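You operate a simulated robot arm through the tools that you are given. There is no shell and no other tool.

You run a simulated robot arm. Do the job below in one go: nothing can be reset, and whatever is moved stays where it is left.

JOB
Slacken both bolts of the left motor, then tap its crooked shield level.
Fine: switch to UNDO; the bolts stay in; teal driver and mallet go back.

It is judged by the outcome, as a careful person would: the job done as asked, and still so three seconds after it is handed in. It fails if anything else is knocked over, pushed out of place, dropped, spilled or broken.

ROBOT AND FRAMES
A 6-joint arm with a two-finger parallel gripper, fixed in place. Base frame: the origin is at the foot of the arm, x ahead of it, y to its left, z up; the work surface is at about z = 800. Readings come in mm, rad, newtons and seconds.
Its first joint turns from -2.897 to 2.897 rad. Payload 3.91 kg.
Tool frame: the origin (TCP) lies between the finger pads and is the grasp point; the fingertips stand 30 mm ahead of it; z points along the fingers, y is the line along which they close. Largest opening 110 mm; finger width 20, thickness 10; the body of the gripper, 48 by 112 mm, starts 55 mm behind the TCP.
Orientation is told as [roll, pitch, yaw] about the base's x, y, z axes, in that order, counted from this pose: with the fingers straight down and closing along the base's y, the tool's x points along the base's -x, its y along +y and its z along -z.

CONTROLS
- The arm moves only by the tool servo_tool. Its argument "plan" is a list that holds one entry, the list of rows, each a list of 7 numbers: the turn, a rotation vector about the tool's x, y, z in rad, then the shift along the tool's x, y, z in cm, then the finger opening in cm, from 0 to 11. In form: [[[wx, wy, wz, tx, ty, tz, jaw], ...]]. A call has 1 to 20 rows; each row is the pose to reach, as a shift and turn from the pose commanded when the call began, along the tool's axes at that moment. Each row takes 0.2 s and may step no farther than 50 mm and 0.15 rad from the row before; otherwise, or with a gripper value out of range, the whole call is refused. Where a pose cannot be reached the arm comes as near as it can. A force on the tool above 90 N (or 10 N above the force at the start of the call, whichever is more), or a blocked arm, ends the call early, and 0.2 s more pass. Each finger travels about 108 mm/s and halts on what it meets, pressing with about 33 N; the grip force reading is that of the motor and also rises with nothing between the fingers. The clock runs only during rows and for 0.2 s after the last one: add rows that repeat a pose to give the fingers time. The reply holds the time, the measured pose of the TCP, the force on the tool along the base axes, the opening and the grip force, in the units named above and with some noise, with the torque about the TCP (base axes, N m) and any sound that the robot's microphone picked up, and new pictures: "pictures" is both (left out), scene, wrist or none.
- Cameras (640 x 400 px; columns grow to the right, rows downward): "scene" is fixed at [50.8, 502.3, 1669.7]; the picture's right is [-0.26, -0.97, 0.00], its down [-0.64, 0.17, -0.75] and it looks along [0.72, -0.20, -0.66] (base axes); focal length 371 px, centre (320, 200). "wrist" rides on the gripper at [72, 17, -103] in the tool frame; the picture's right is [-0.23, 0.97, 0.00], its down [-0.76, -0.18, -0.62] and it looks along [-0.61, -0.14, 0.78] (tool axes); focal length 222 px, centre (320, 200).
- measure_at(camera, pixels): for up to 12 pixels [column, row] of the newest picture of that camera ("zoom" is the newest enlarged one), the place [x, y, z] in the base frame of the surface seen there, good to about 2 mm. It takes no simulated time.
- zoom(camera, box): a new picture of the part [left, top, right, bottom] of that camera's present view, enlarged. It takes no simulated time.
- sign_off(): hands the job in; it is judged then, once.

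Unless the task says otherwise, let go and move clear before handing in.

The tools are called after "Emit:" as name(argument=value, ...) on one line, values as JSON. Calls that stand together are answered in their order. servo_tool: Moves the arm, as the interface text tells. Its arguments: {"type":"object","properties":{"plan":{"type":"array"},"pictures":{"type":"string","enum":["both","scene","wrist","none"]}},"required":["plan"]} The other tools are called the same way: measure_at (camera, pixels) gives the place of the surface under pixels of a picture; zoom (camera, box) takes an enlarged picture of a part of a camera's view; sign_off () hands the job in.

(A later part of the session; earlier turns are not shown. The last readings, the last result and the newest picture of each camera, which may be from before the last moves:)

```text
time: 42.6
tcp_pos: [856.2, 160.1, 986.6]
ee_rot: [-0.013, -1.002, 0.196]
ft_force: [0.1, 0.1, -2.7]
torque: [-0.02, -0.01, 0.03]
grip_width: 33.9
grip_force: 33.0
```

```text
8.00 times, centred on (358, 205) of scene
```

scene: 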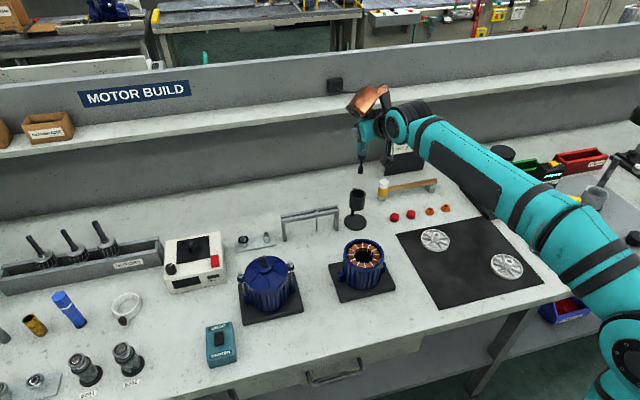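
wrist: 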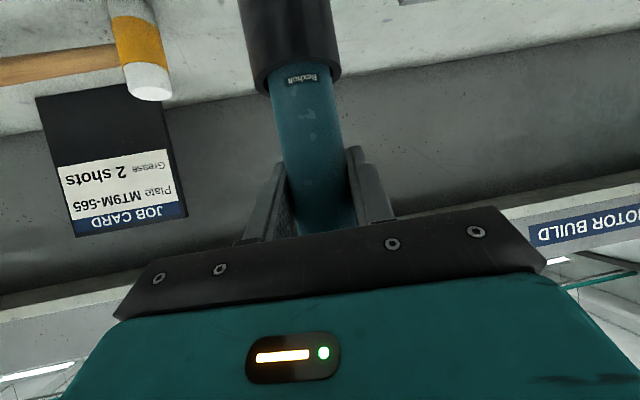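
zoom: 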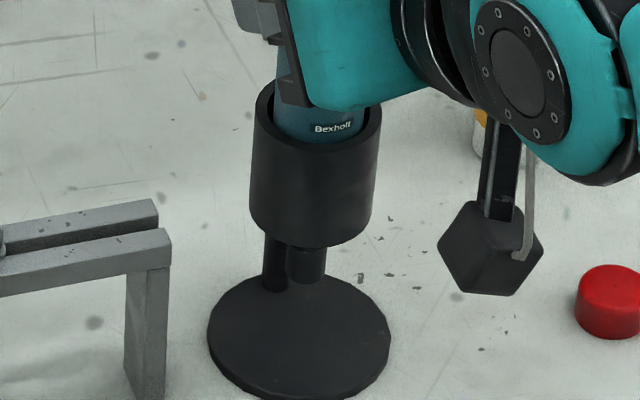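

The body is in the cup with no contact force, though the wrist zoom shows it close to the +y side of the rim. I shift about 1.2 mm back toward -y and 1 mm in +x, and lower 25 mm more.

Emit:
servo_tool(plan=[[[0, 0, 0, -0.04, -0.13, 0.07, 1.5], [0, 0, 0, 0.65, -0.12, 0.5, 1.5], [0, 0, 0, 1.35, -0.12, 0.95, 1.5], [0, 0, 0, 2.06, -0.117, 1.41, 1.5]]], pictures="wrist")

Emit:
zoom(camera="scene", box=[338, 180, 378, 230])

Emit:
zoom(camera="wrist", box=[220, 60, 360, 160])

```text
time: 43.6
tcp_pos: [858.3, 159.8, 962.9]
ee_rot: [-0.015, -1.0, 0.2]
ft_force: [-0.5, -0.1, -2.8]
torque: [0.02, 0.01, 0.02]
grip_width: 34.1
grip_force: 33.2
```

wrist: 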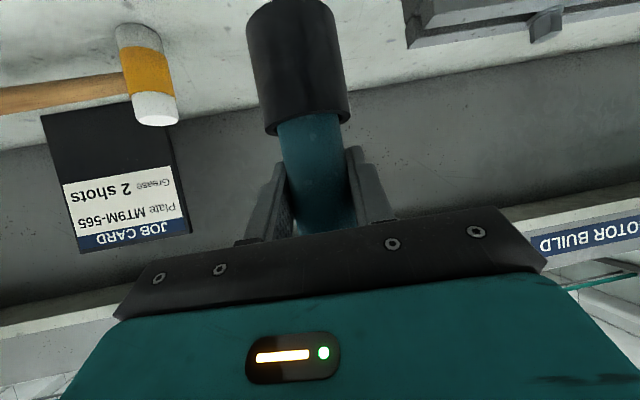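

```text
8.00 times, centred on (358, 205) of scene
```

zoom: 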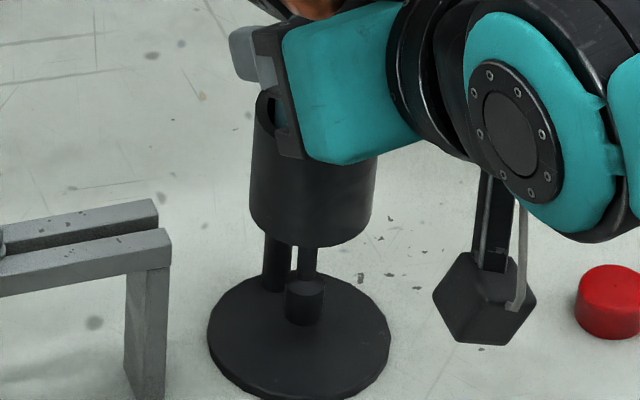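

```text
4.00 times, centred on (290, 110) of wrist
```

zoom: 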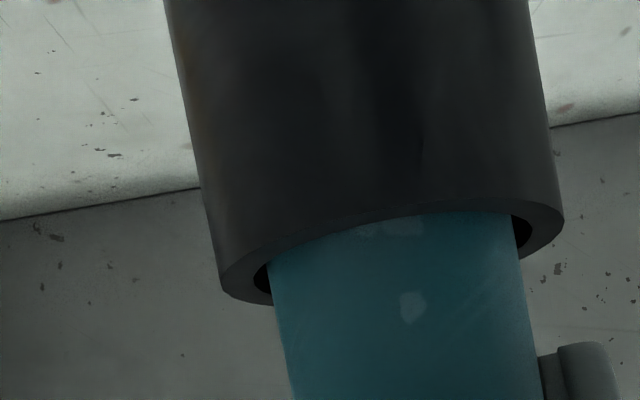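

It is centred in the cup now at TCP z=962.9, and the socket shows below the cup near the base plate. I lower in 2 mm steps until it seats.

Emit:
servo_tool(plan=[[[0, 0, 0, 0.17, 0, 0.11, 1.5], [0, 0, 0, 0.34, 0, 0.22, 1.5], [0, 0, 0, 0.5, 0, 0.32, 1.5], [0, 0, 0, 0.63, 0, 0.405, 1.5]]], pictures="none")

Emit:
zoom(camera="scene", box=[338, 180, 378, 230])

Emit:
zoom(camera="wrist", box=[220, 80, 420, 240])

```text
time: 44.6
tcp_pos: [860.1, 158.6, 953.6]
ee_rot: [-0.014, -1.001, 0.197]
ft_force: [-0.6, 0.2, -3.5]
torque: [-0.02, 0.01, 0.0]
grip_width: 33.6
grip_force: 32.7
```

```text
8.00 times, centred on (358, 205) of scene
```

zoom: 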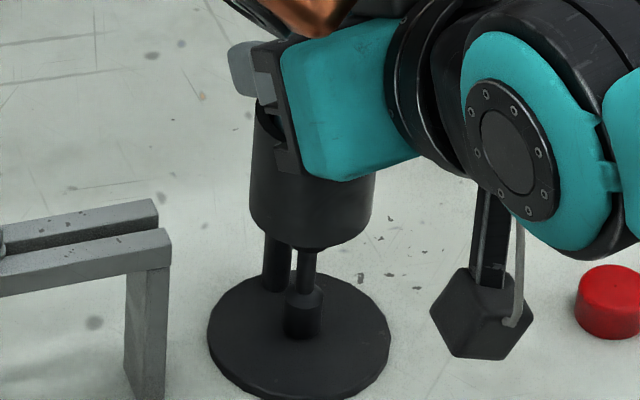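

```text
2.50 times, centred on (320, 160) of wrist
```

zoom: 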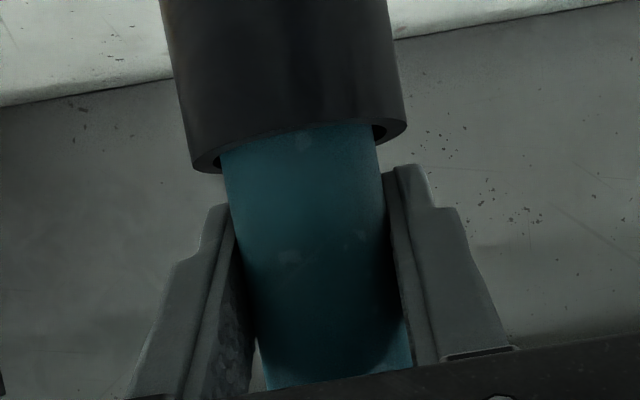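

The socket bottom is at scene row ~222.5, which matches its original resting row. I lower another 2 mm to confirm seating by force.

Emit:
servo_tool(plan=[[[0, 0, 0, 0.085, 0, 0.055, 1.5], [0, 0, 0, 0.17, 0, 0.11, 1.5], [0, 0, 0, 0.17, 0, 0.11, 1.5]]], pictures="none")

```text
time: 45.4
tcp_pos: [857.9, 159.1, 951.5]
ee_rot: [-0.013, -1.002, 0.198]
ft_force: [2.4, 0.9, 4.6]
torque: [0.02, -0.4, -0.01]
grip_width: 33.7
grip_force: 33.0
```

The force went from -3.5 to +4.6 N, so the driver is seated. I open the fingers gently and look before backing off.

Emit:
servo_tool(plan=[[[0, 0, 0, 0, 0, 0, 3.4], [0, 0, 0, 0, 0, 0, 3.6], [0, 0, 0, 0, 0, 0, 4.2], [0, 0, 0, 0, 0, 0, 5], [0, 0, 0, 0, 0, 0, 6], [0, 0, 0, 0, 0, 0, 6]]], pictures="wrist")

Emit:
zoom(camera="wrist", box=[220, 80, 420, 240])

```text
time: 46.8
tcp_pos: [858.5, 159.1, 949.8]
ee_rot: [-0.015, -1.0, 0.197]
ft_force: [-0.4, -0.1, -0.1]
torque: [0.01, 0.0, 0.0]
grip_width: 60.0
grip_force: 0.1
```

wrist: 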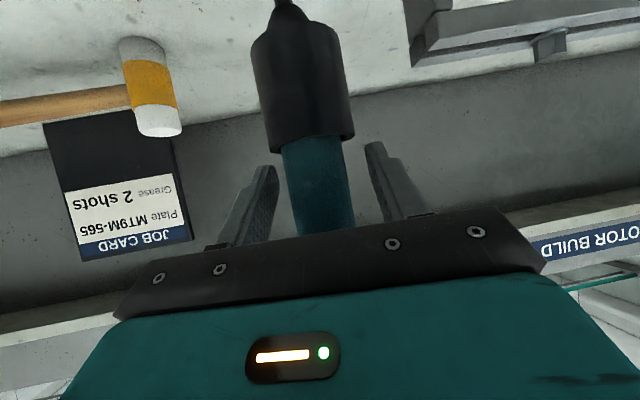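

```text
2.50 times, centred on (320, 160) of wrist
```

zoom: 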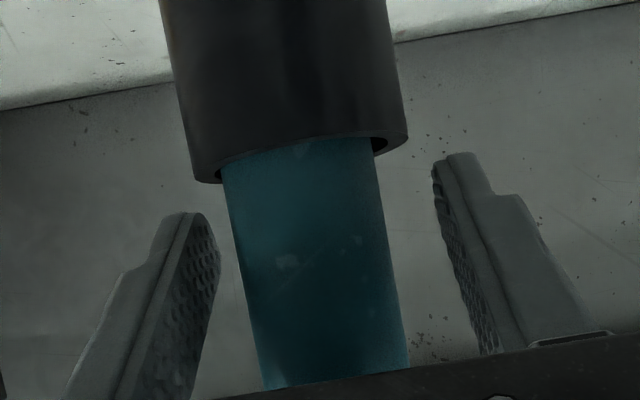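

The driver is released and standing in its cup. I back straight out along the tool axis and check that it stands as before.

Emit:
servo_tool(plan=[[[0, 0, 0, 0, 0, -2, 6], [0, 0, 0, 0, 0, -5, 6], [0, 0, 0, 0, 0, -9, 6], [0, 0, 0, 0, 0, -13, 6], [0, 0, 0, 0, 0, -17, 6]]])

Emit:
zoom(camera="scene", box=[325, 150, 390, 240])

```text
time: 48.0
tcp_pos: [721.6, 133.5, 1043.2]
ee_rot: [-0.013, -0.999, 0.196]
ft_force: [0.9, 0.3, -0.7]
torque: [-0.01, -0.01, -0.03]
grip_width: 60.1
grip_force: 0.1
```

scene: 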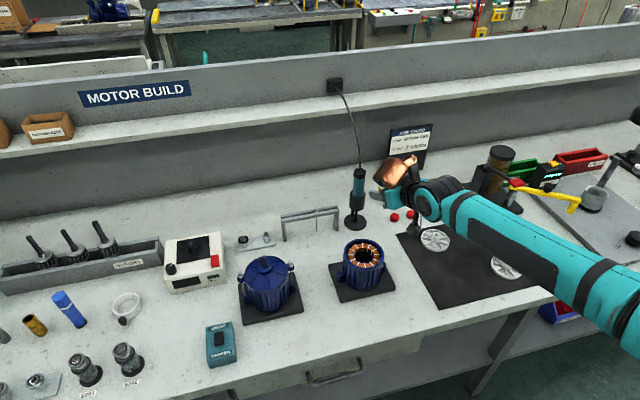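
wrist: 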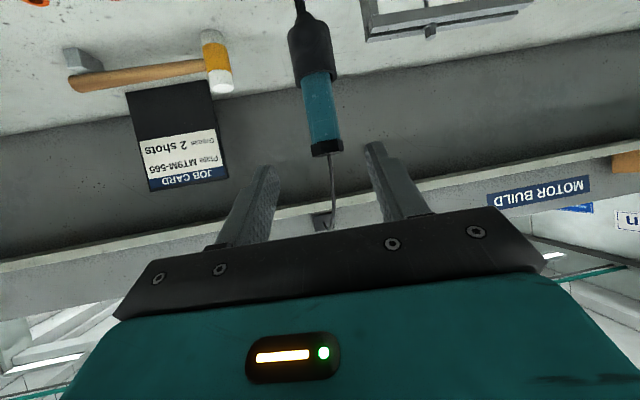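

```text
4.44 times, centred on (358, 195) of scene
```

zoom: 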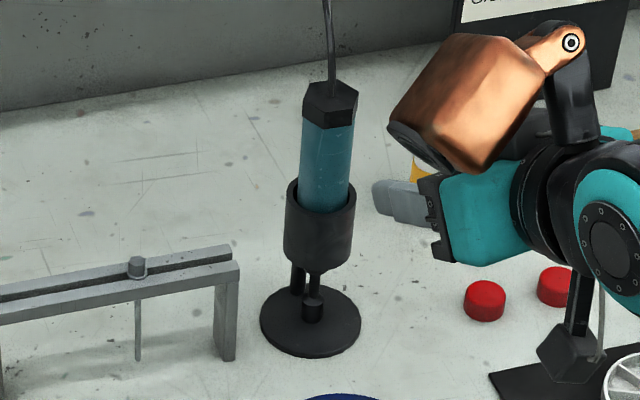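

The driver stands just as at the start. Before fetching the mallet, I look at the shield's seam to find its high side.

Emit:
zoom(camera="scene", box=[230, 250, 270, 300])

Emit:
zoom(camera="scene", box=[264, 250, 304, 300])

```text
8.00 times, centred on (250, 275) of scene
```

zoom: 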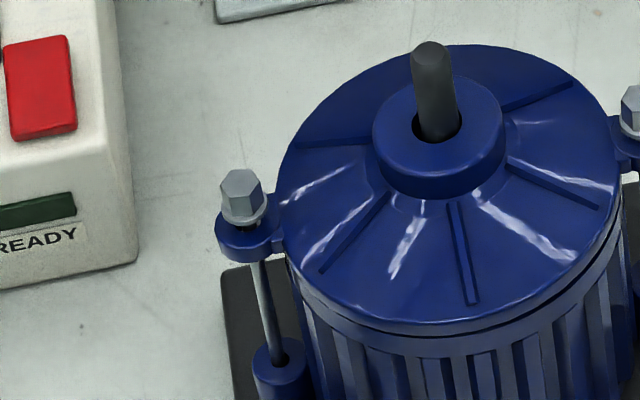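

```text
8.00 times, centred on (284, 275) of scene
```

zoom: 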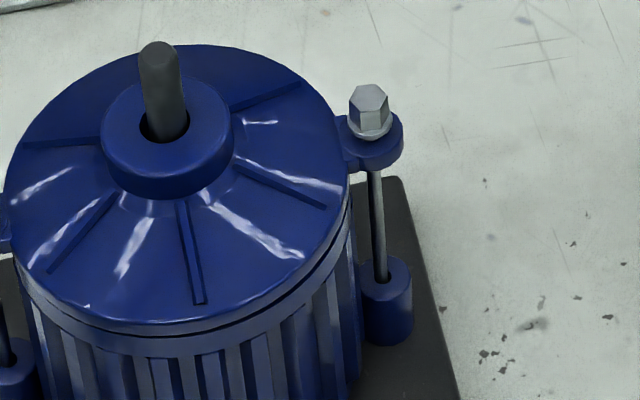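

Emit:
measure_at(camera="zoom", pixels=[[30, 200], [60, 110], [100, 75], [200, 55], [280, 85], [320, 130], [330, 180], [310, 240], [250, 290], [160, 312], [90, 290], [40, 250]])

Emit:
measure_at(camera="zoom", pixels=[[365, 150], [390, 145], [380, 155], [355, 140], [345, 150], [385, 260], [372, 268], [340, 230], [342, 245], [346, 222], [170, 335], [30, 290]])

```text
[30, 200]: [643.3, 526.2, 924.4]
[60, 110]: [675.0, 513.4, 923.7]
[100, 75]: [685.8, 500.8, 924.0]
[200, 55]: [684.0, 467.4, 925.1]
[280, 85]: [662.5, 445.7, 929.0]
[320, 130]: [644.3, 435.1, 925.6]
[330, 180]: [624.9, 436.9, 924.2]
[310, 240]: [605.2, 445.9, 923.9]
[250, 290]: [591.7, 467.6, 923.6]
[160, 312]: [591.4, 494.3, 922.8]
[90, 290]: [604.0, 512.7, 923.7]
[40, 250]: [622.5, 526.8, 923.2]
```

```text
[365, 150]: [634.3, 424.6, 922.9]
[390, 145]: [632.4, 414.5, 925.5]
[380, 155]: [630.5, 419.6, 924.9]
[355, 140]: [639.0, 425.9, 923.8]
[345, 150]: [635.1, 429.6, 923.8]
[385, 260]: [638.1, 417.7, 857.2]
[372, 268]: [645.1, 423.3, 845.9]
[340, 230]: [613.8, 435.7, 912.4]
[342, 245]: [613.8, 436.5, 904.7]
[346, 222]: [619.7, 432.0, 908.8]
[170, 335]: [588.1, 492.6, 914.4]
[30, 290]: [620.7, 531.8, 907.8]
```

Emit:
zoom(camera="scene", box=[242, 270, 262, 295])

Emit:
zoom(camera="scene", box=[275, 265, 295, 290])

Emit:
zoom(camera="scene", box=[255, 280, 280, 305])

```text
16.00 times, centred on (252, 282) of scene
```

zoom: 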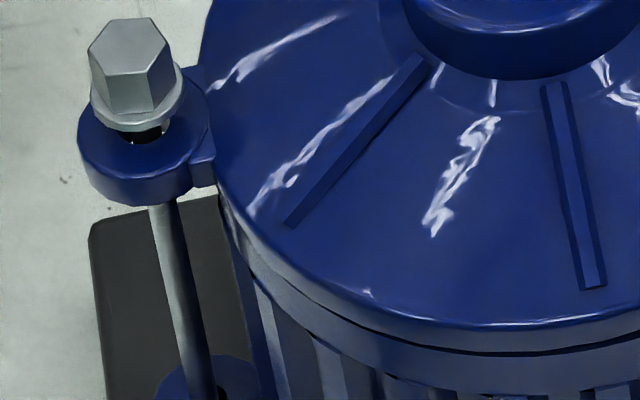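

```text
16.00 times, centred on (285, 278) of scene
```

zoom: 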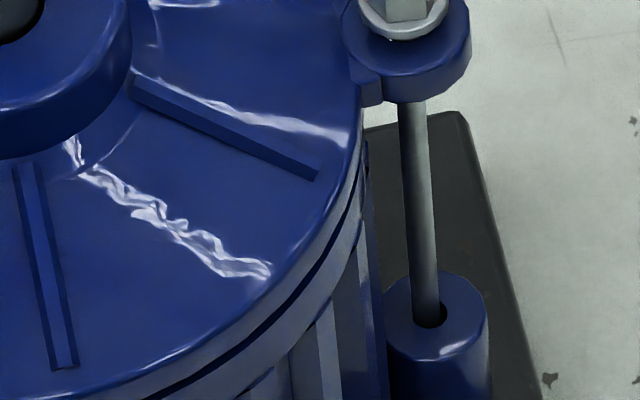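

```text
16.00 times, centred on (268, 292) of scene
```

zoom: 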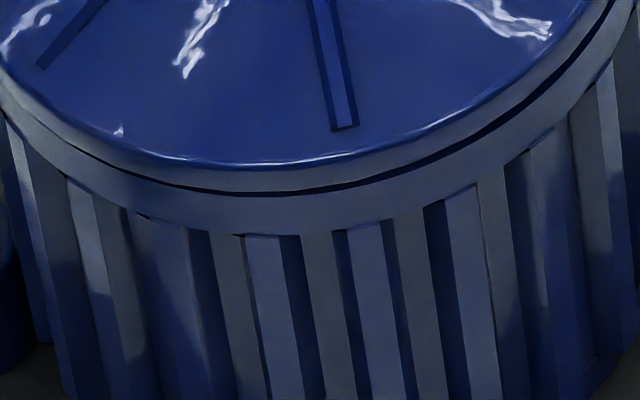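

The dark seam is closed on the left, thin at the front and widest toward the right, so the right side (-y) of the shield is high. I now turn the tool back to vertical on the way to the mallet.

Emit:
servo_tool(plan=[[[0, 0.143, 0, -0.59, -2.27, 0.15, 6], [0, 0.286, 0, -1.18, -4.53, 0.31, 6], [0, 0.429, 0, -1.77, -6.8, 0.46, 6], [0, 0.571, 0, -2.35, -9.07, 0.62, 6], [0, 0.714, 0, -2.94, -11.34, 0.77, 6], [0, 0.857, 0, -3.53, -13.6, 0.93, 6], [0, 1.0, 0, -4.12, -15.87, 1.08, 6], [0, 1.0, 0, -4.12, -15.87, 1.08, 6]]], pictures="scene")

Emit:
measure_at(camera="scene", pixels=[[362, 243], [345, 262], [382, 258], [362, 290], [333, 265], [395, 285]])

```text
time: 49.8
tcp_pos: [777.3, -16.8, 1074.3]
ee_rot: [-0.007, 0.002, 0.185]
ft_force: [0.5, 0.0, -0.7]
torque: [-0.05, 0.0, 0.01]
grip_width: 59.8
grip_force: 0.0
```

scene: 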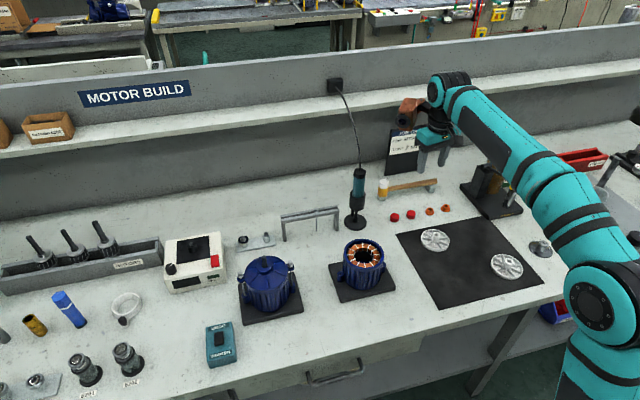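

```text
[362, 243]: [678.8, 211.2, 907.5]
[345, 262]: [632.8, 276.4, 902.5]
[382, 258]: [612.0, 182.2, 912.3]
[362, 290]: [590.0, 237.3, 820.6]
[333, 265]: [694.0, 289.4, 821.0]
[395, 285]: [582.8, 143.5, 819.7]
```

The tool is vertical at (777,-17,1074), and the right-hand motor at y≈230 is clear of my tapping area. I yaw by about 80° so the fingers close across the mallet handle, moving toward it.

Emit:
servo_tool(plan=[[[0, 0, -0.1386, -1.19, -0.315, 0.94, 6], [0, 0, -0.2772, -2.39, -0.63, 1.88, 6], [0, 0, -0.4158, -3.58, -0.945, 2.82, 6], [0, 0, -0.5544, -4.77, -1.26, 3.76, 6], [0, 0, -0.693, -5.97, -1.575, 4.7, 6], [0, 0, -0.8316, -7.16, -1.89, 5.64, 6], [0, 0, -0.9702, -8.35, -2.2, 6.58, 6], [0, 0, -1.1088, -9.54, -2.52, 7.52, 6], [0, 0, -1.2474, -10.74, -2.83, 8.46, 6], [0, 0, -1.386, -11.93, -3.15, 9.4, 6], [0, 0, -1.386, -11.93, -3.15, 9.4, 6]]])

```text
time: 52.2
tcp_pos: [901.5, -27.6, 981.3]
ee_rot: [-0.001, 0.005, 1.572]
ft_force: [0.5, -0.1, 0.1]
torque: [-0.02, -0.02, 0.0]
grip_width: 60.0
grip_force: 0.1
```

scene: 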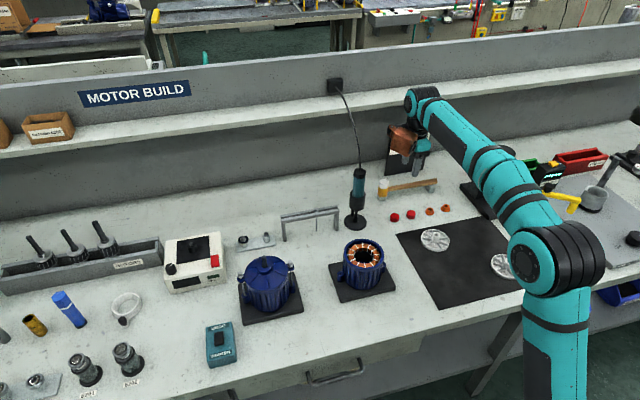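
wrist: 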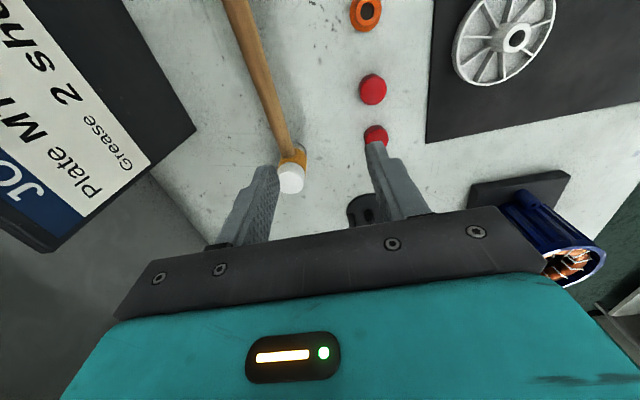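

The wrist picture shows the handle from (235,0) to (285,140) and the white head at (291,177). I measure them for the grasp line.

Emit:
measure_at(camera="wrist", pixels=[[237, 10], [247, 35], [257, 60], [267, 85], [277, 110], [285, 135], [294, 155], [291, 177], [255, 85], [280, 85]])

Emit:
zoom(camera="wrist", box=[200, 0, 340, 200])

```text
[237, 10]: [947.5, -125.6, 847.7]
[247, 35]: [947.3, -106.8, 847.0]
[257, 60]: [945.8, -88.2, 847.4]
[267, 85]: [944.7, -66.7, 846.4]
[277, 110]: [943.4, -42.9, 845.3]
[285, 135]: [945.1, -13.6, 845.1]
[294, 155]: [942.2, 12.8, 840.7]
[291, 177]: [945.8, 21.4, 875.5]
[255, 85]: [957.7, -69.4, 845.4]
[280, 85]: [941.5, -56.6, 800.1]
```

```text
2.00 times, centred on (270, 100) of wrist
```

zoom: 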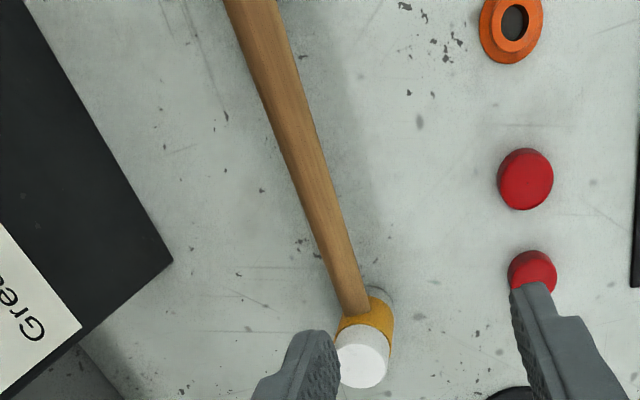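

The handle's centre line is x≈947.5 with its top at z≈845, and the head centre is near (946.5,26). I move above the grip point at (947.5,-34) and stop at z≈900.

Emit:
servo_tool(plan=[[[0, 0, 0, 0.32, -2.3, 2, 6], [0, 0, 0, 0.64, -4.6, 4.5, 6], [0, 0, 0, 0.64, -4.6, 8.1, 6], [0, 0, 0, 0.64, -4.6, 8.1, 6]]])

Emit:
zoom(camera="scene", box=[365, 150, 455, 215])

Emit:
zoom(camera="wrist", box=[220, 60, 420, 240])

```text
time: 53.2
tcp_pos: [946.3, -37.0, 898.4]
ee_rot: [-0.002, 0.007, 1.572]
ft_force: [-0.3, 0.2, -0.7]
torque: [-0.01, -0.04, -0.03]
grip_width: 59.8
grip_force: 0.0
```

scene: 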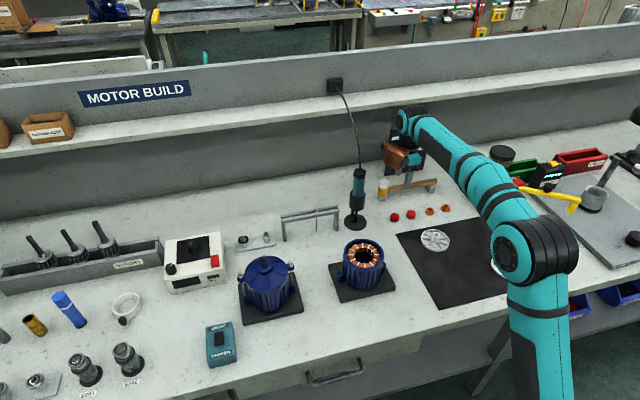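
wrist: 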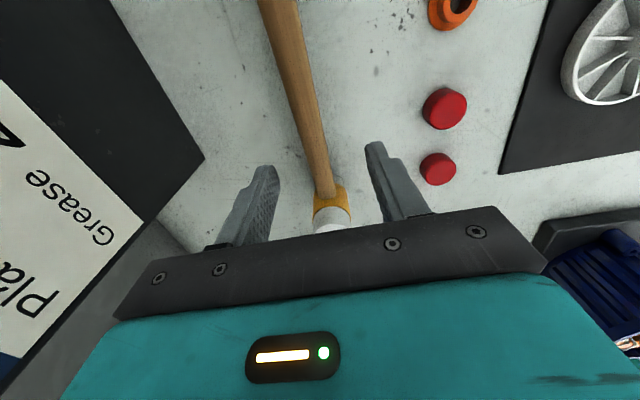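

```text
6.15 times, centred on (410, 182) of scene
```

zoom: 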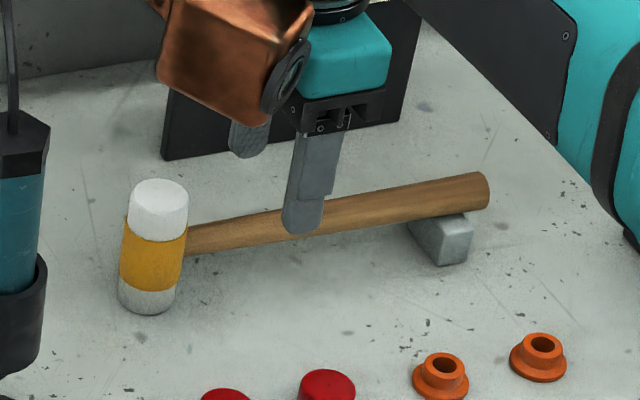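

```text
2.22 times, centred on (320, 150) of wrist
```

zoom: 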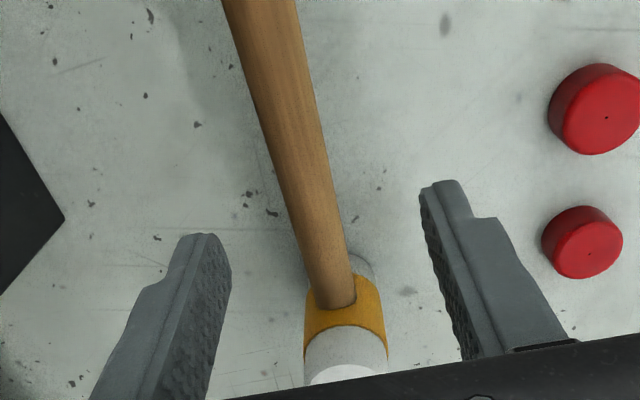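

The fingers straddle the handle, which sits about 4 mm toward +x of the finger centre. I shift +3.5 mm in x and lower to z≈842.

Emit:
servo_tool(plan=[[[0, 0, 0, 0, -0.35, 1, 6], [0, 0, 0, 0, -0.35, 3, 6], [0, 0, 0, 0, -0.35, 4.6, 6], [0, 0, 0, 0, -0.35, 5.6, 6], [0, 0, 0, 0, -0.35, 5.6, 6]]])

Emit:
zoom(camera="wrist", box=[220, 60, 420, 240])

Emit:
zoom(camera="scene", box=[365, 150, 455, 215])

```text
time: 54.4
tcp_pos: [950.8, -34.9, 842.9]
ee_rot: [-0.002, 0.008, 1.571]
ft_force: [0.3, 0.3, -0.3]
torque: [-0.02, -0.03, -0.03]
grip_width: 60.1
grip_force: 0.1
```

scene: 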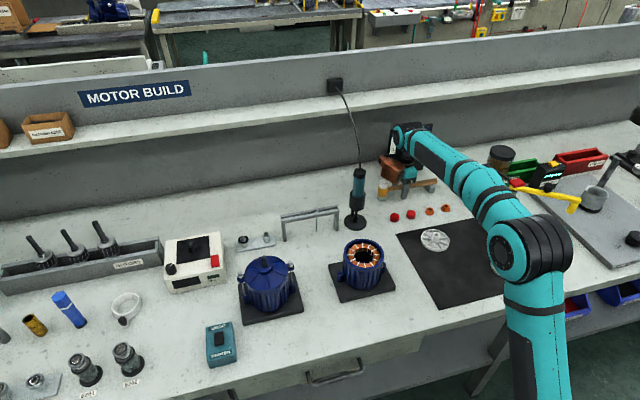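
wrist: 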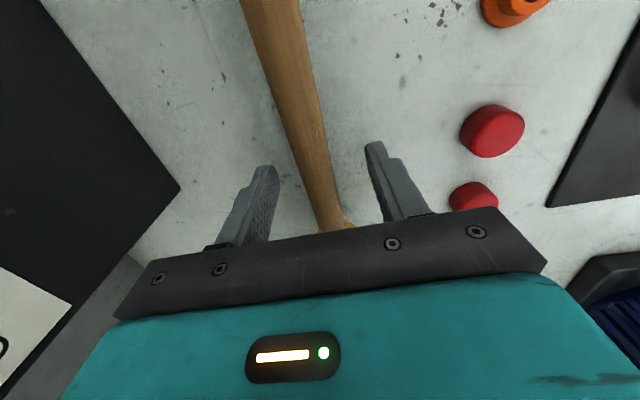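

```text
2.22 times, centred on (320, 150) of wrist
```

zoom: 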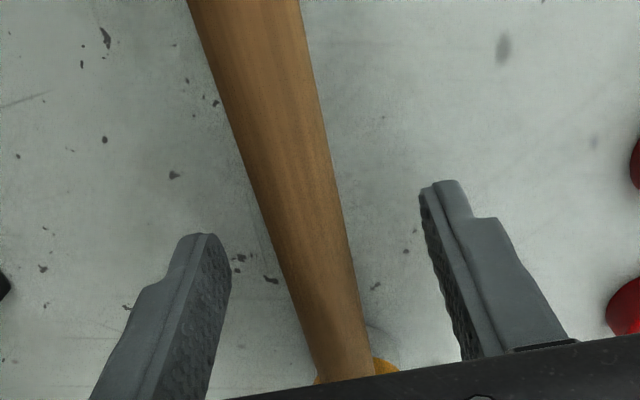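

```text
6.15 times, centred on (410, 182) of scene
```

zoom: 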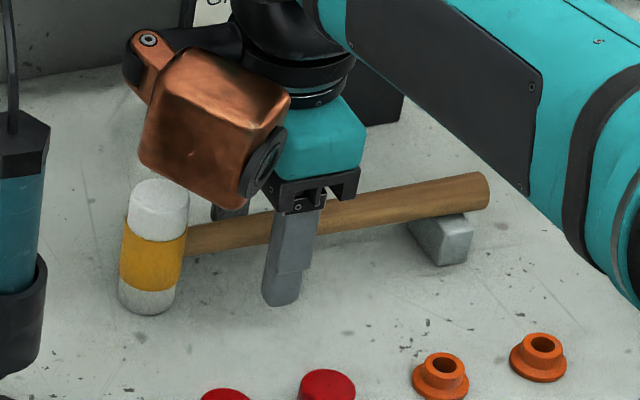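

The handle's centre at zoom row 286 is col 320, exactly on the TCP. I close the fingers on it.

Emit:
servo_tool(plan=[[[0, 0, 0, 0, 0, 0, 5], [0, 0, 0, 0, 0, 0, 4], [0, 0, 0, 0, 0, 0, 3], [0, 0, 0, 0, 0, 0, 2.4], [0, 0, 0, 0, 0, 0, 1.9], [0, 0, 0, 0, 0, 0, 1.5], [0, 0, 0, 0, 0, 0, 1.0], [0, 0, 0, 0, 0, 0, 0], [0, 0, 0, 0, 0, 0, 0]]], pictures="scene")

Emit:
zoom(camera="scene", box=[365, 150, 455, 215])

```text
time: 56.4
tcp_pos: [950.0, -34.6, 842.4]
ee_rot: [-0.003, 0.008, 1.571]
ft_force: [-0.4, 0.8, -0.1]
torque: [0.06, 0.01, -0.04]
grip_width: 18.0
grip_force: 33.1
```

scene: 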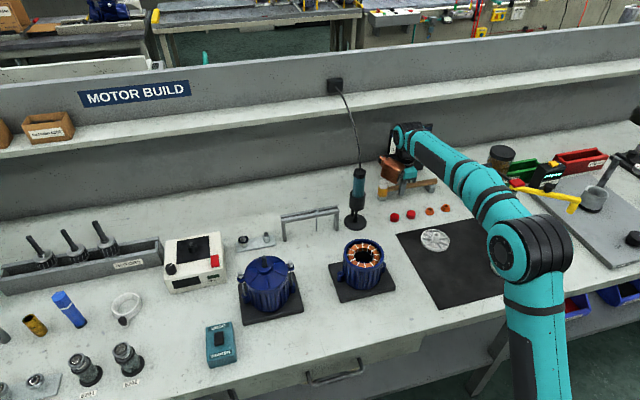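

```text
6.15 times, centred on (410, 182) of scene
```

zoom: 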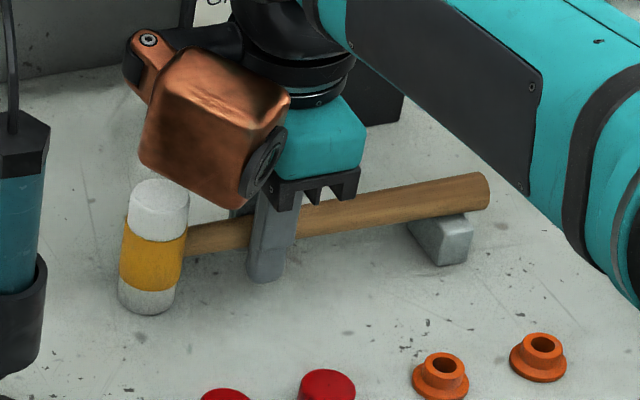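

The handle is gripped at 18 mm width and the mallet hasn't shifted. I lift 40 mm and check it stays level.

Emit:
servo_tool(plan=[[[0, 0, 0, 0, 0, -1, 0], [0, 0, 0, 0, 0, -2.5, 0], [0, 0, 0, 0, 0, -4, 0], [0, 0, 0, 0, 0, -4, 0]]])

Emit:
zoom(camera="scene", box=[365, 140, 455, 205])

```text
time: 57.4
tcp_pos: [950.3, -35.6, 881.2]
ee_rot: [-0.001, 0.006, 1.571]
ft_force: [-0.2, -0.1, -1.8]
torque: [-0.06, 0.02, 0.05]
grip_width: 18.1
grip_force: 33.0
```

scene: 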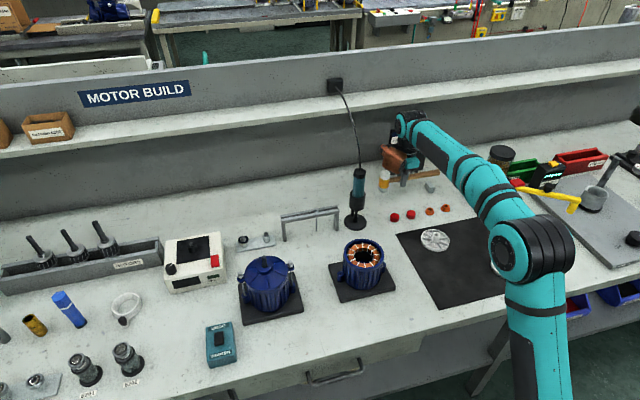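
wrist: 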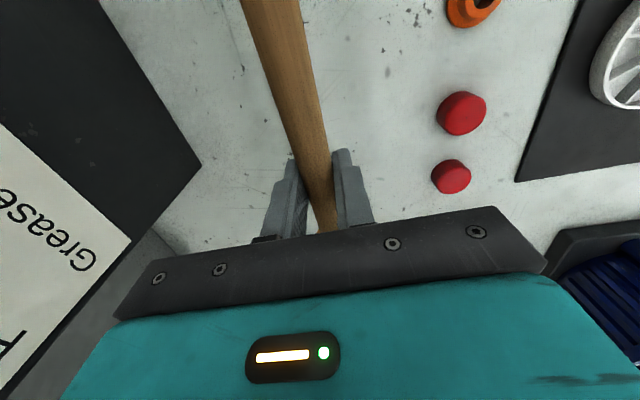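

```text
6.15 times, centred on (410, 172) of scene
```

zoom: 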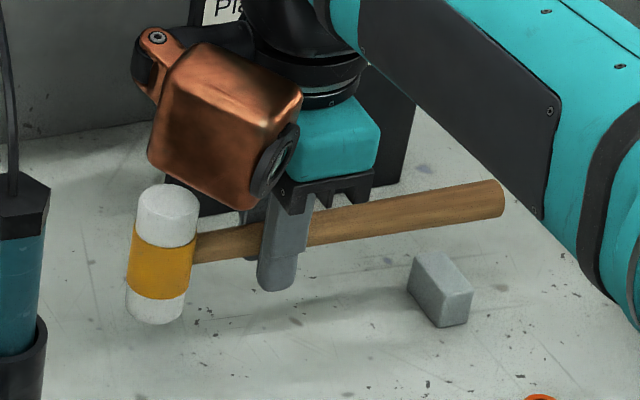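

The mallet hangs level at about 2 N and its cradle block stayed put. I lift higher and first pull back toward the robot in x, so the mallet stays well away from the driver and cord.

Emit:
servo_tool(plan=[[[0, 0, 0, 0, 0, -4.3, 0], [0, 0, 0, 0, 0, -8.6, 0], [0, 0, 0, 0, 0, -12.9, 0], [0, 0, 0, 0, 4, -12.9, 0], [0, 0, 0, 0, 8, -12.9, 0], [0, 0, 0, 0, 12, -12.9, 0], [0, 0, 0, 0, 16, -12.9, 0], [0, 0, 0, 0, 20, -12.9, 0], [0, 0, 0, 0, 24, -12.9, 0], [0, 0, 0, 0, 28, -12.9, 0], [0, 0, 0, 0, 31, -12.9, 0], [0, 0, 0, 0, 33.5, -12.9, 0]]], pictures="scene")

```text
time: 60.0
tcp_pos: [615.2, -30.5, 1010.4]
ee_rot: [-0.001, 0.007, 1.571]
ft_force: [0.2, 0.3, -2.4]
torque: [-0.05, 0.0, 0.03]
grip_width: 17.8
grip_force: 32.6
```

scene: 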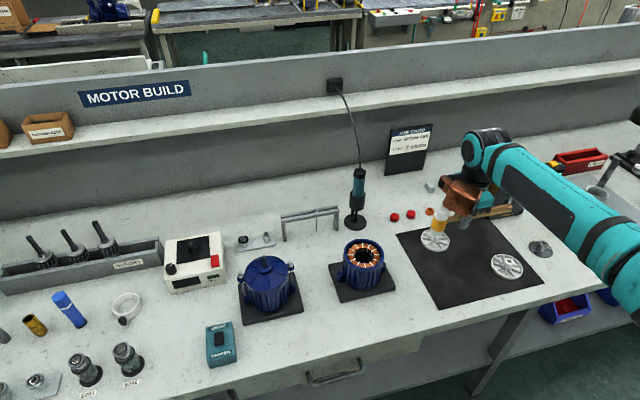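

The mallet is clear of the driver at (615,-30,1010). I move it along +y over the right-hand motor, with the head bottom near z≈967 and well above everything, and stop short of the left motor.

Emit:
servo_tool(plan=[[[0, 0, 0, -3.75, 0, 0, 0], [0, 0, 0, -7.5, 0, 0, 0], [0, 0, 0, -11.25, 0, 0, 0], [0, 0, 0, -15, 0, 0, 0], [0, 0, 0, -18.75, 0, 0, 0], [0, 0, 0, -22.5, 0, 0, 0], [0, 0, 0, -26.25, 0, 0, 0], [0, 0, 0, -30, 0, 0, 0], [0, 0, 0, -33.75, 0, 0, 0], [0, 0, 0, -37.5, 0, 0, 0], [0, 0, 0, -37.5, 0, 0, 0]]])

Emit:
zoom(camera="scene", box=[230, 210, 340, 300])

```text
time: 62.4
tcp_pos: [614.1, 340.4, 1007.7]
ee_rot: [-0.002, 0.005, 1.572]
ft_force: [0.3, -0.2, -1.5]
torque: [-0.03, 0.02, -0.02]
grip_width: 18.1
grip_force: 32.8
```

scene: 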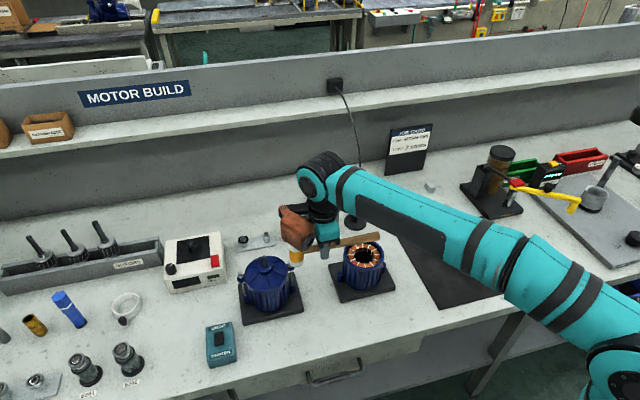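
wrist: 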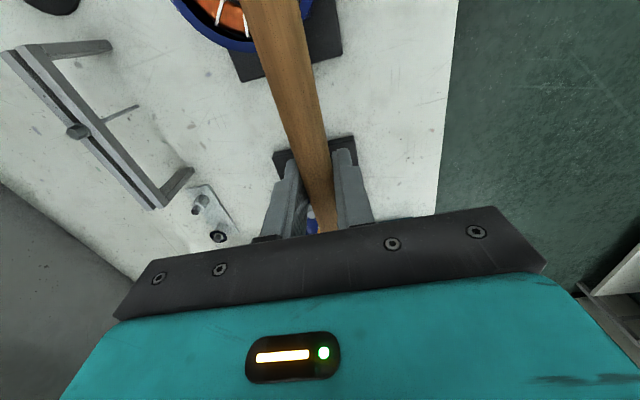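

```text
4.44 times, centred on (285, 255) of scene
```

zoom: 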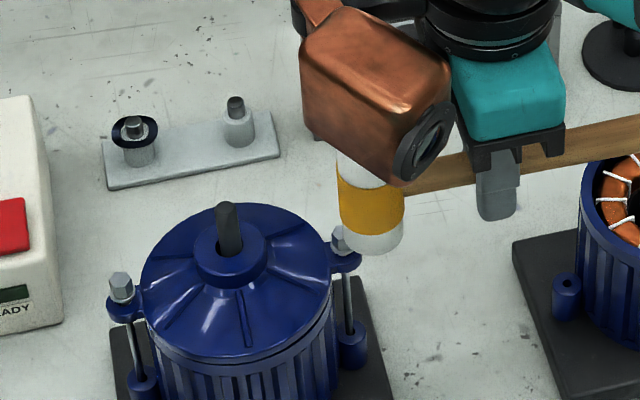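

The mallet head shows at zoom (370,215), just right of the motor. I measure it to get its offset from the TCP.

Emit:
measure_at(camera="zoom", pixels=[[370, 215], [370, 240], [370, 250], [343, 210], [400, 215], [362, 170], [340, 235], [398, 238], [430, 180], [370, 225]])

Emit:
zoom(camera="scene", box=[285, 235, 320, 270])

```text
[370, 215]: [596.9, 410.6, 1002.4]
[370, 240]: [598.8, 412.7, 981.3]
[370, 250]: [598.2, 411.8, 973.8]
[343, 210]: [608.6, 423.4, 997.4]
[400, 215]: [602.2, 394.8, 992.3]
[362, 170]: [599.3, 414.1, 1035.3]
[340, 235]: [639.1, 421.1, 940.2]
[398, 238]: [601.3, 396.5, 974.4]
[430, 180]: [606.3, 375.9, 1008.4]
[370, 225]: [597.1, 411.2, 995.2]
```

```text
11.43 times, centred on (302, 252) of scene
```

zoom: 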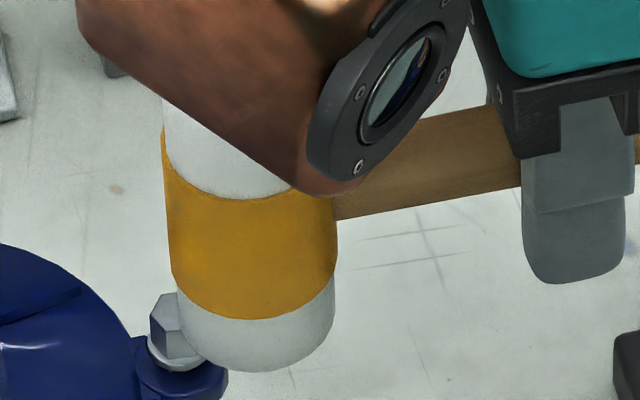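

The head centre is about 68 mm ahead of the TCP at (614.5,408.5), with radius about 17 and its bottom near z≈969. I move +33 mm in y to put it over the shield's right-front area at (615,441), clear of bolt and hub, and lower to about 20 mm above.

Emit:
servo_tool(plan=[[[0, 0, 0, -1.65, 0, 0, 0], [0, 0, 0, -3.3, 0, 0, 0], [0, 0, 0, -3.3, 0, 1.2, 0], [0, 0, 0, -3.3, 0, 2.2, 0], [0, 0, 0, -3.3, 0, 2.2, 0]]], pictures="scene")

Emit:
zoom(camera="scene", box=[260, 230, 320, 290])

```text
time: 63.6
tcp_pos: [616.2, 374.7, 984.9]
ee_rot: [0.0, 0.007, 1.571]
ft_force: [-0.2, -0.1, -2.5]
torque: [-0.08, -0.01, 0.02]
grip_width: 18.1
grip_force: 32.9
```

scene: 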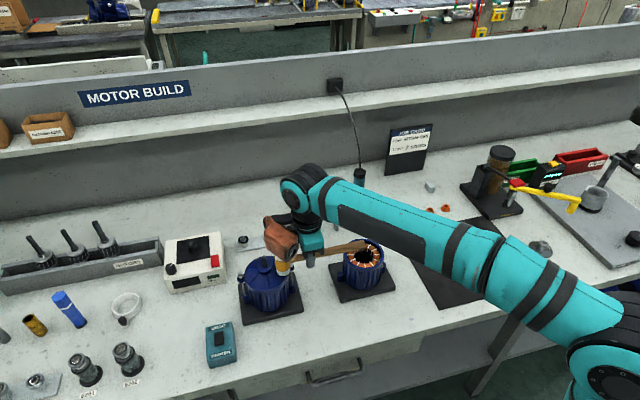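

```text
6.67 times, centred on (290, 260) of scene
```

zoom: 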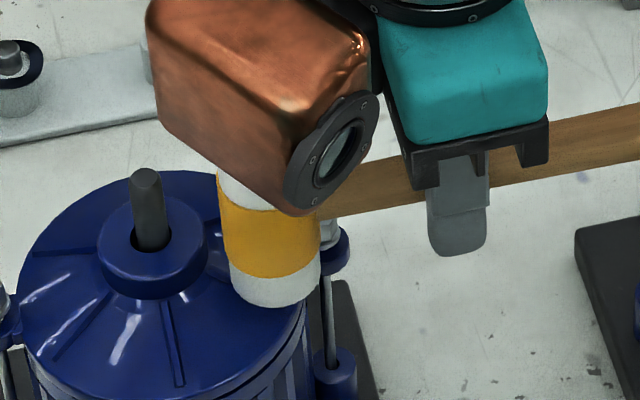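

The head hovers over the shield's right-front area, in front of the bolt and clear of hub and shaft. I measure the head's lower edge and the shield below it.

Emit:
measure_at(camera="zoom", pixels=[[275, 290], [275, 300], [240, 290], [310, 290], [275, 270], [275, 315], [250, 312], [290, 320], [225, 290], [230, 320], [360, 200]])

```text
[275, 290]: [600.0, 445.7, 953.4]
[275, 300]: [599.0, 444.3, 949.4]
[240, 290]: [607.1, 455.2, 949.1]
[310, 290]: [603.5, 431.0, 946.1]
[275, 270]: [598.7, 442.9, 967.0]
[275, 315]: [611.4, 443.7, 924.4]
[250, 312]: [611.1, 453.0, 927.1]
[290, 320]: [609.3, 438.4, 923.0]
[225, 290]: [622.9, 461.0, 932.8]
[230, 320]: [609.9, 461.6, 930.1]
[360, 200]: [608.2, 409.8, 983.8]
```

The face bottom is about 18 mm above the shield. I shift 6 mm outward toward the rim for a better lever arm and give one gentle tap, coming straight back up.

Emit:
servo_tool(plan=[[[0, 0, 0, 0.6, 0.6, 0, 0], [0, 0, 0, 0.6, 0.6, 0.5, 0], [0, 0, 0, 0.6, 0.6, 2.1, 0], [0, 0, 0, 0.6, 0.6, 0, 0], [0, 0, 0, 0.6, 0.6, 0, 0]]], pictures="scene")

Emit:
zoom(camera="scene", box=[230, 240, 310, 310])

Emit:
zoom(camera="scene", box=[275, 265, 295, 290])

```text
time: 64.8
tcp_pos: [609.6, 368.7, 986.0]
ee_rot: [-0.002, 0.006, 1.571]
ft_force: [-0.5, -0.2, -2.5]
torque: [-0.04, -0.02, -0.02]
grip_width: 18.2
grip_force: 33.1
```

scene: 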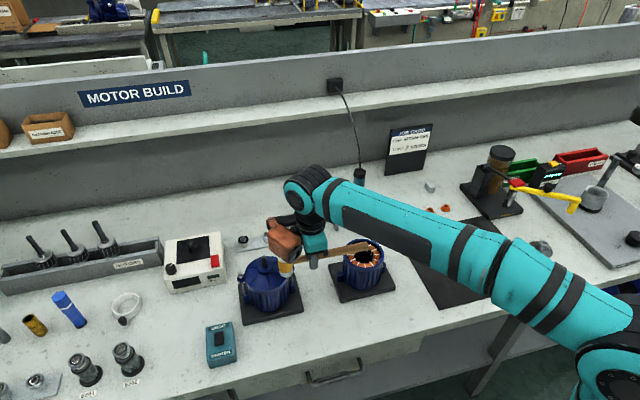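

```text
5.71 times, centred on (270, 275) of scene
```

zoom: 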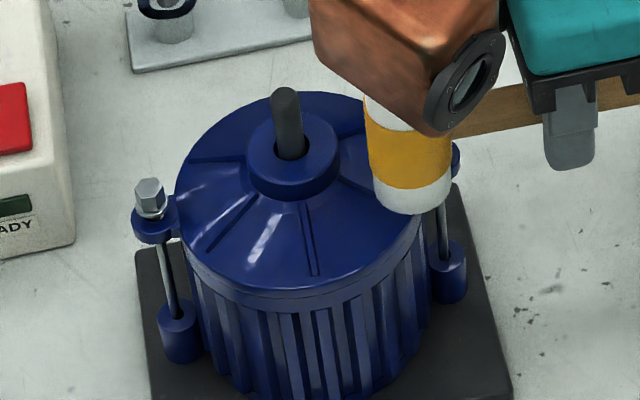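

```text
16.00 times, centred on (285, 278) of scene
```

zoom: 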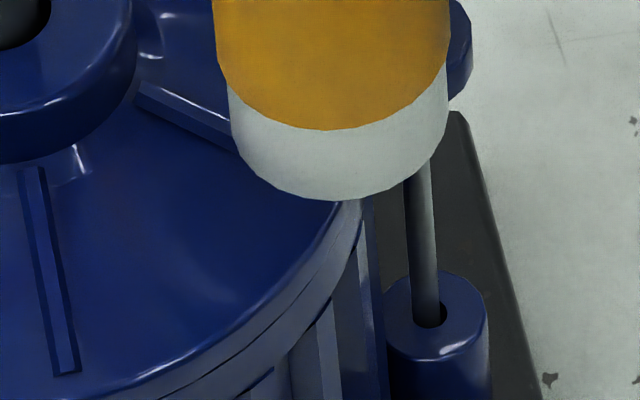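

After one gentle tap, the black gap at the right-front seam is gone; near (280,310) only a thin joint line remains. I move the mallet up and aside to inspect the whole seam.

Emit:
servo_tool(plan=[[[0, 0, 0, 0, 0, -2.5, 0], [0, 0, 0, 3, 0, -2.5, 0], [0, 0, 0, 7, 0, -2.5, 0], [0, 0, 0, 11, 0, -2.5, 0], [0, 0, 0, 11, 0, -2.5, 0]]])

Emit:
zoom(camera="scene", box=[230, 245, 305, 310])

Emit:
zoom(camera="scene", box=[275, 265, 295, 290])

Emit:
zoom(camera="scene", box=[242, 270, 262, 295])

Emit:
zoom(camera="scene", box=[255, 280, 280, 305])

```text
time: 66.0
tcp_pos: [607.9, 260.5, 1010.1]
ee_rot: [-0.002, 0.008, 1.572]
ft_force: [0.7, 0.0, -2.0]
torque: [-0.04, 0.0, 0.0]
grip_width: 18.3
grip_force: 32.4
```

scene: 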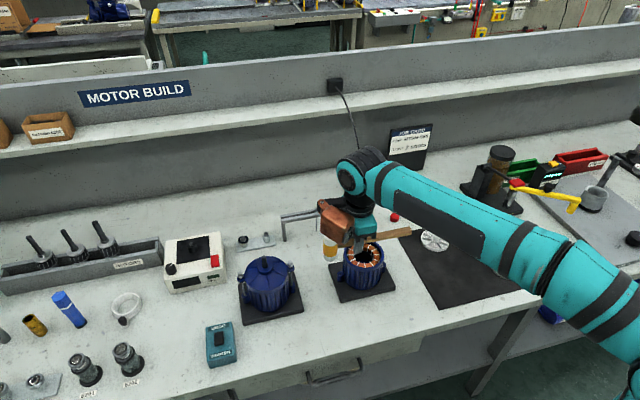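
wrist: 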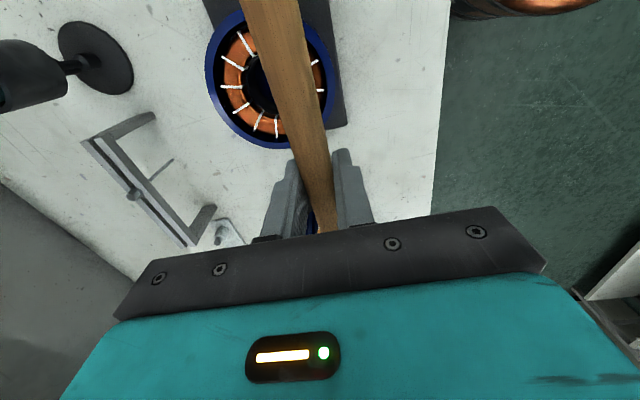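

```text
6.15 times, centred on (268, 278) of scene
```

zoom: 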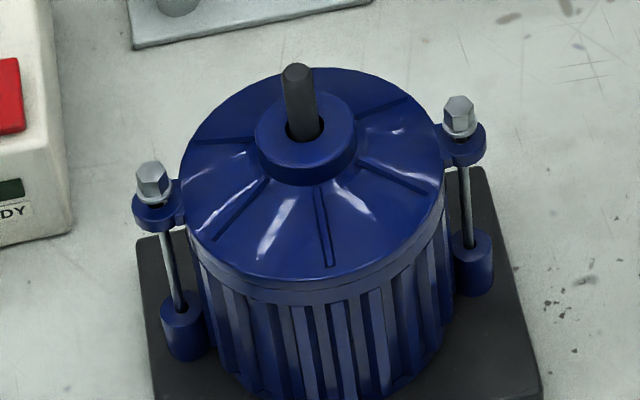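

```text
16.00 times, centred on (285, 278) of scene
```

zoom: 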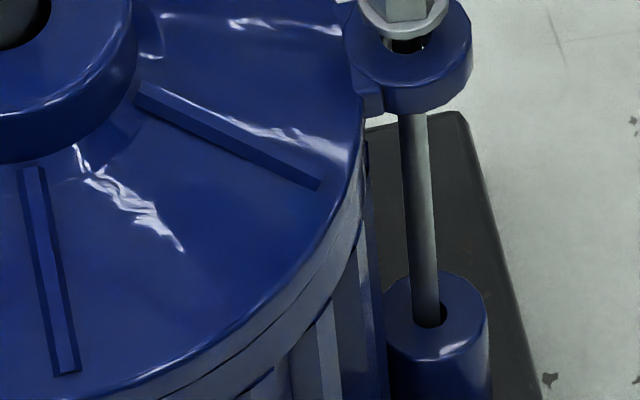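

```text
16.00 times, centred on (252, 282) of scene
```

zoom: 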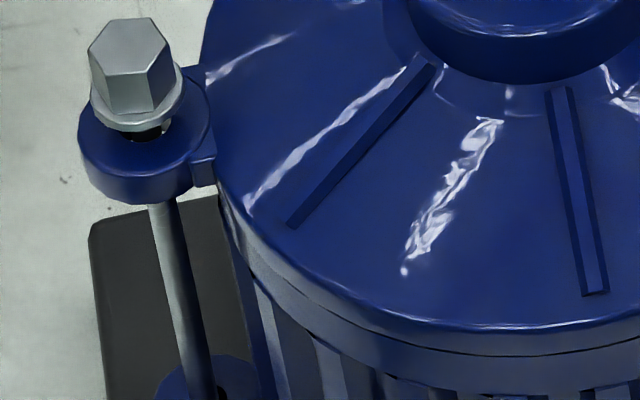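

```text
16.00 times, centred on (268, 292) of scene
```

zoom: 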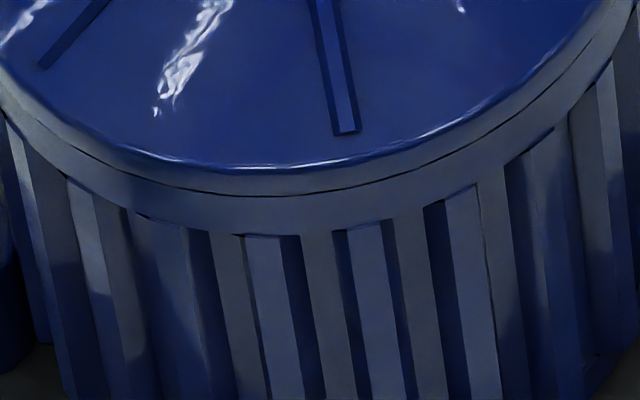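

The seam now looks flush on the left and right, with only a hairline at the front. I sample the rim and ear heights to check the residual tilt.

Emit:
zoom(camera="scene", box=[238, 248, 298, 308])

```text
6.67 times, centred on (268, 278) of scene
```

zoom: 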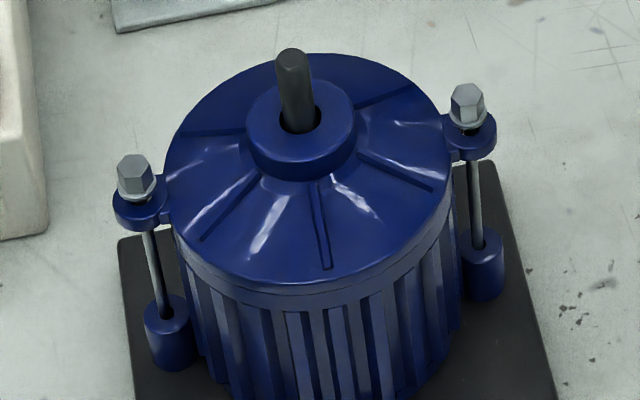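

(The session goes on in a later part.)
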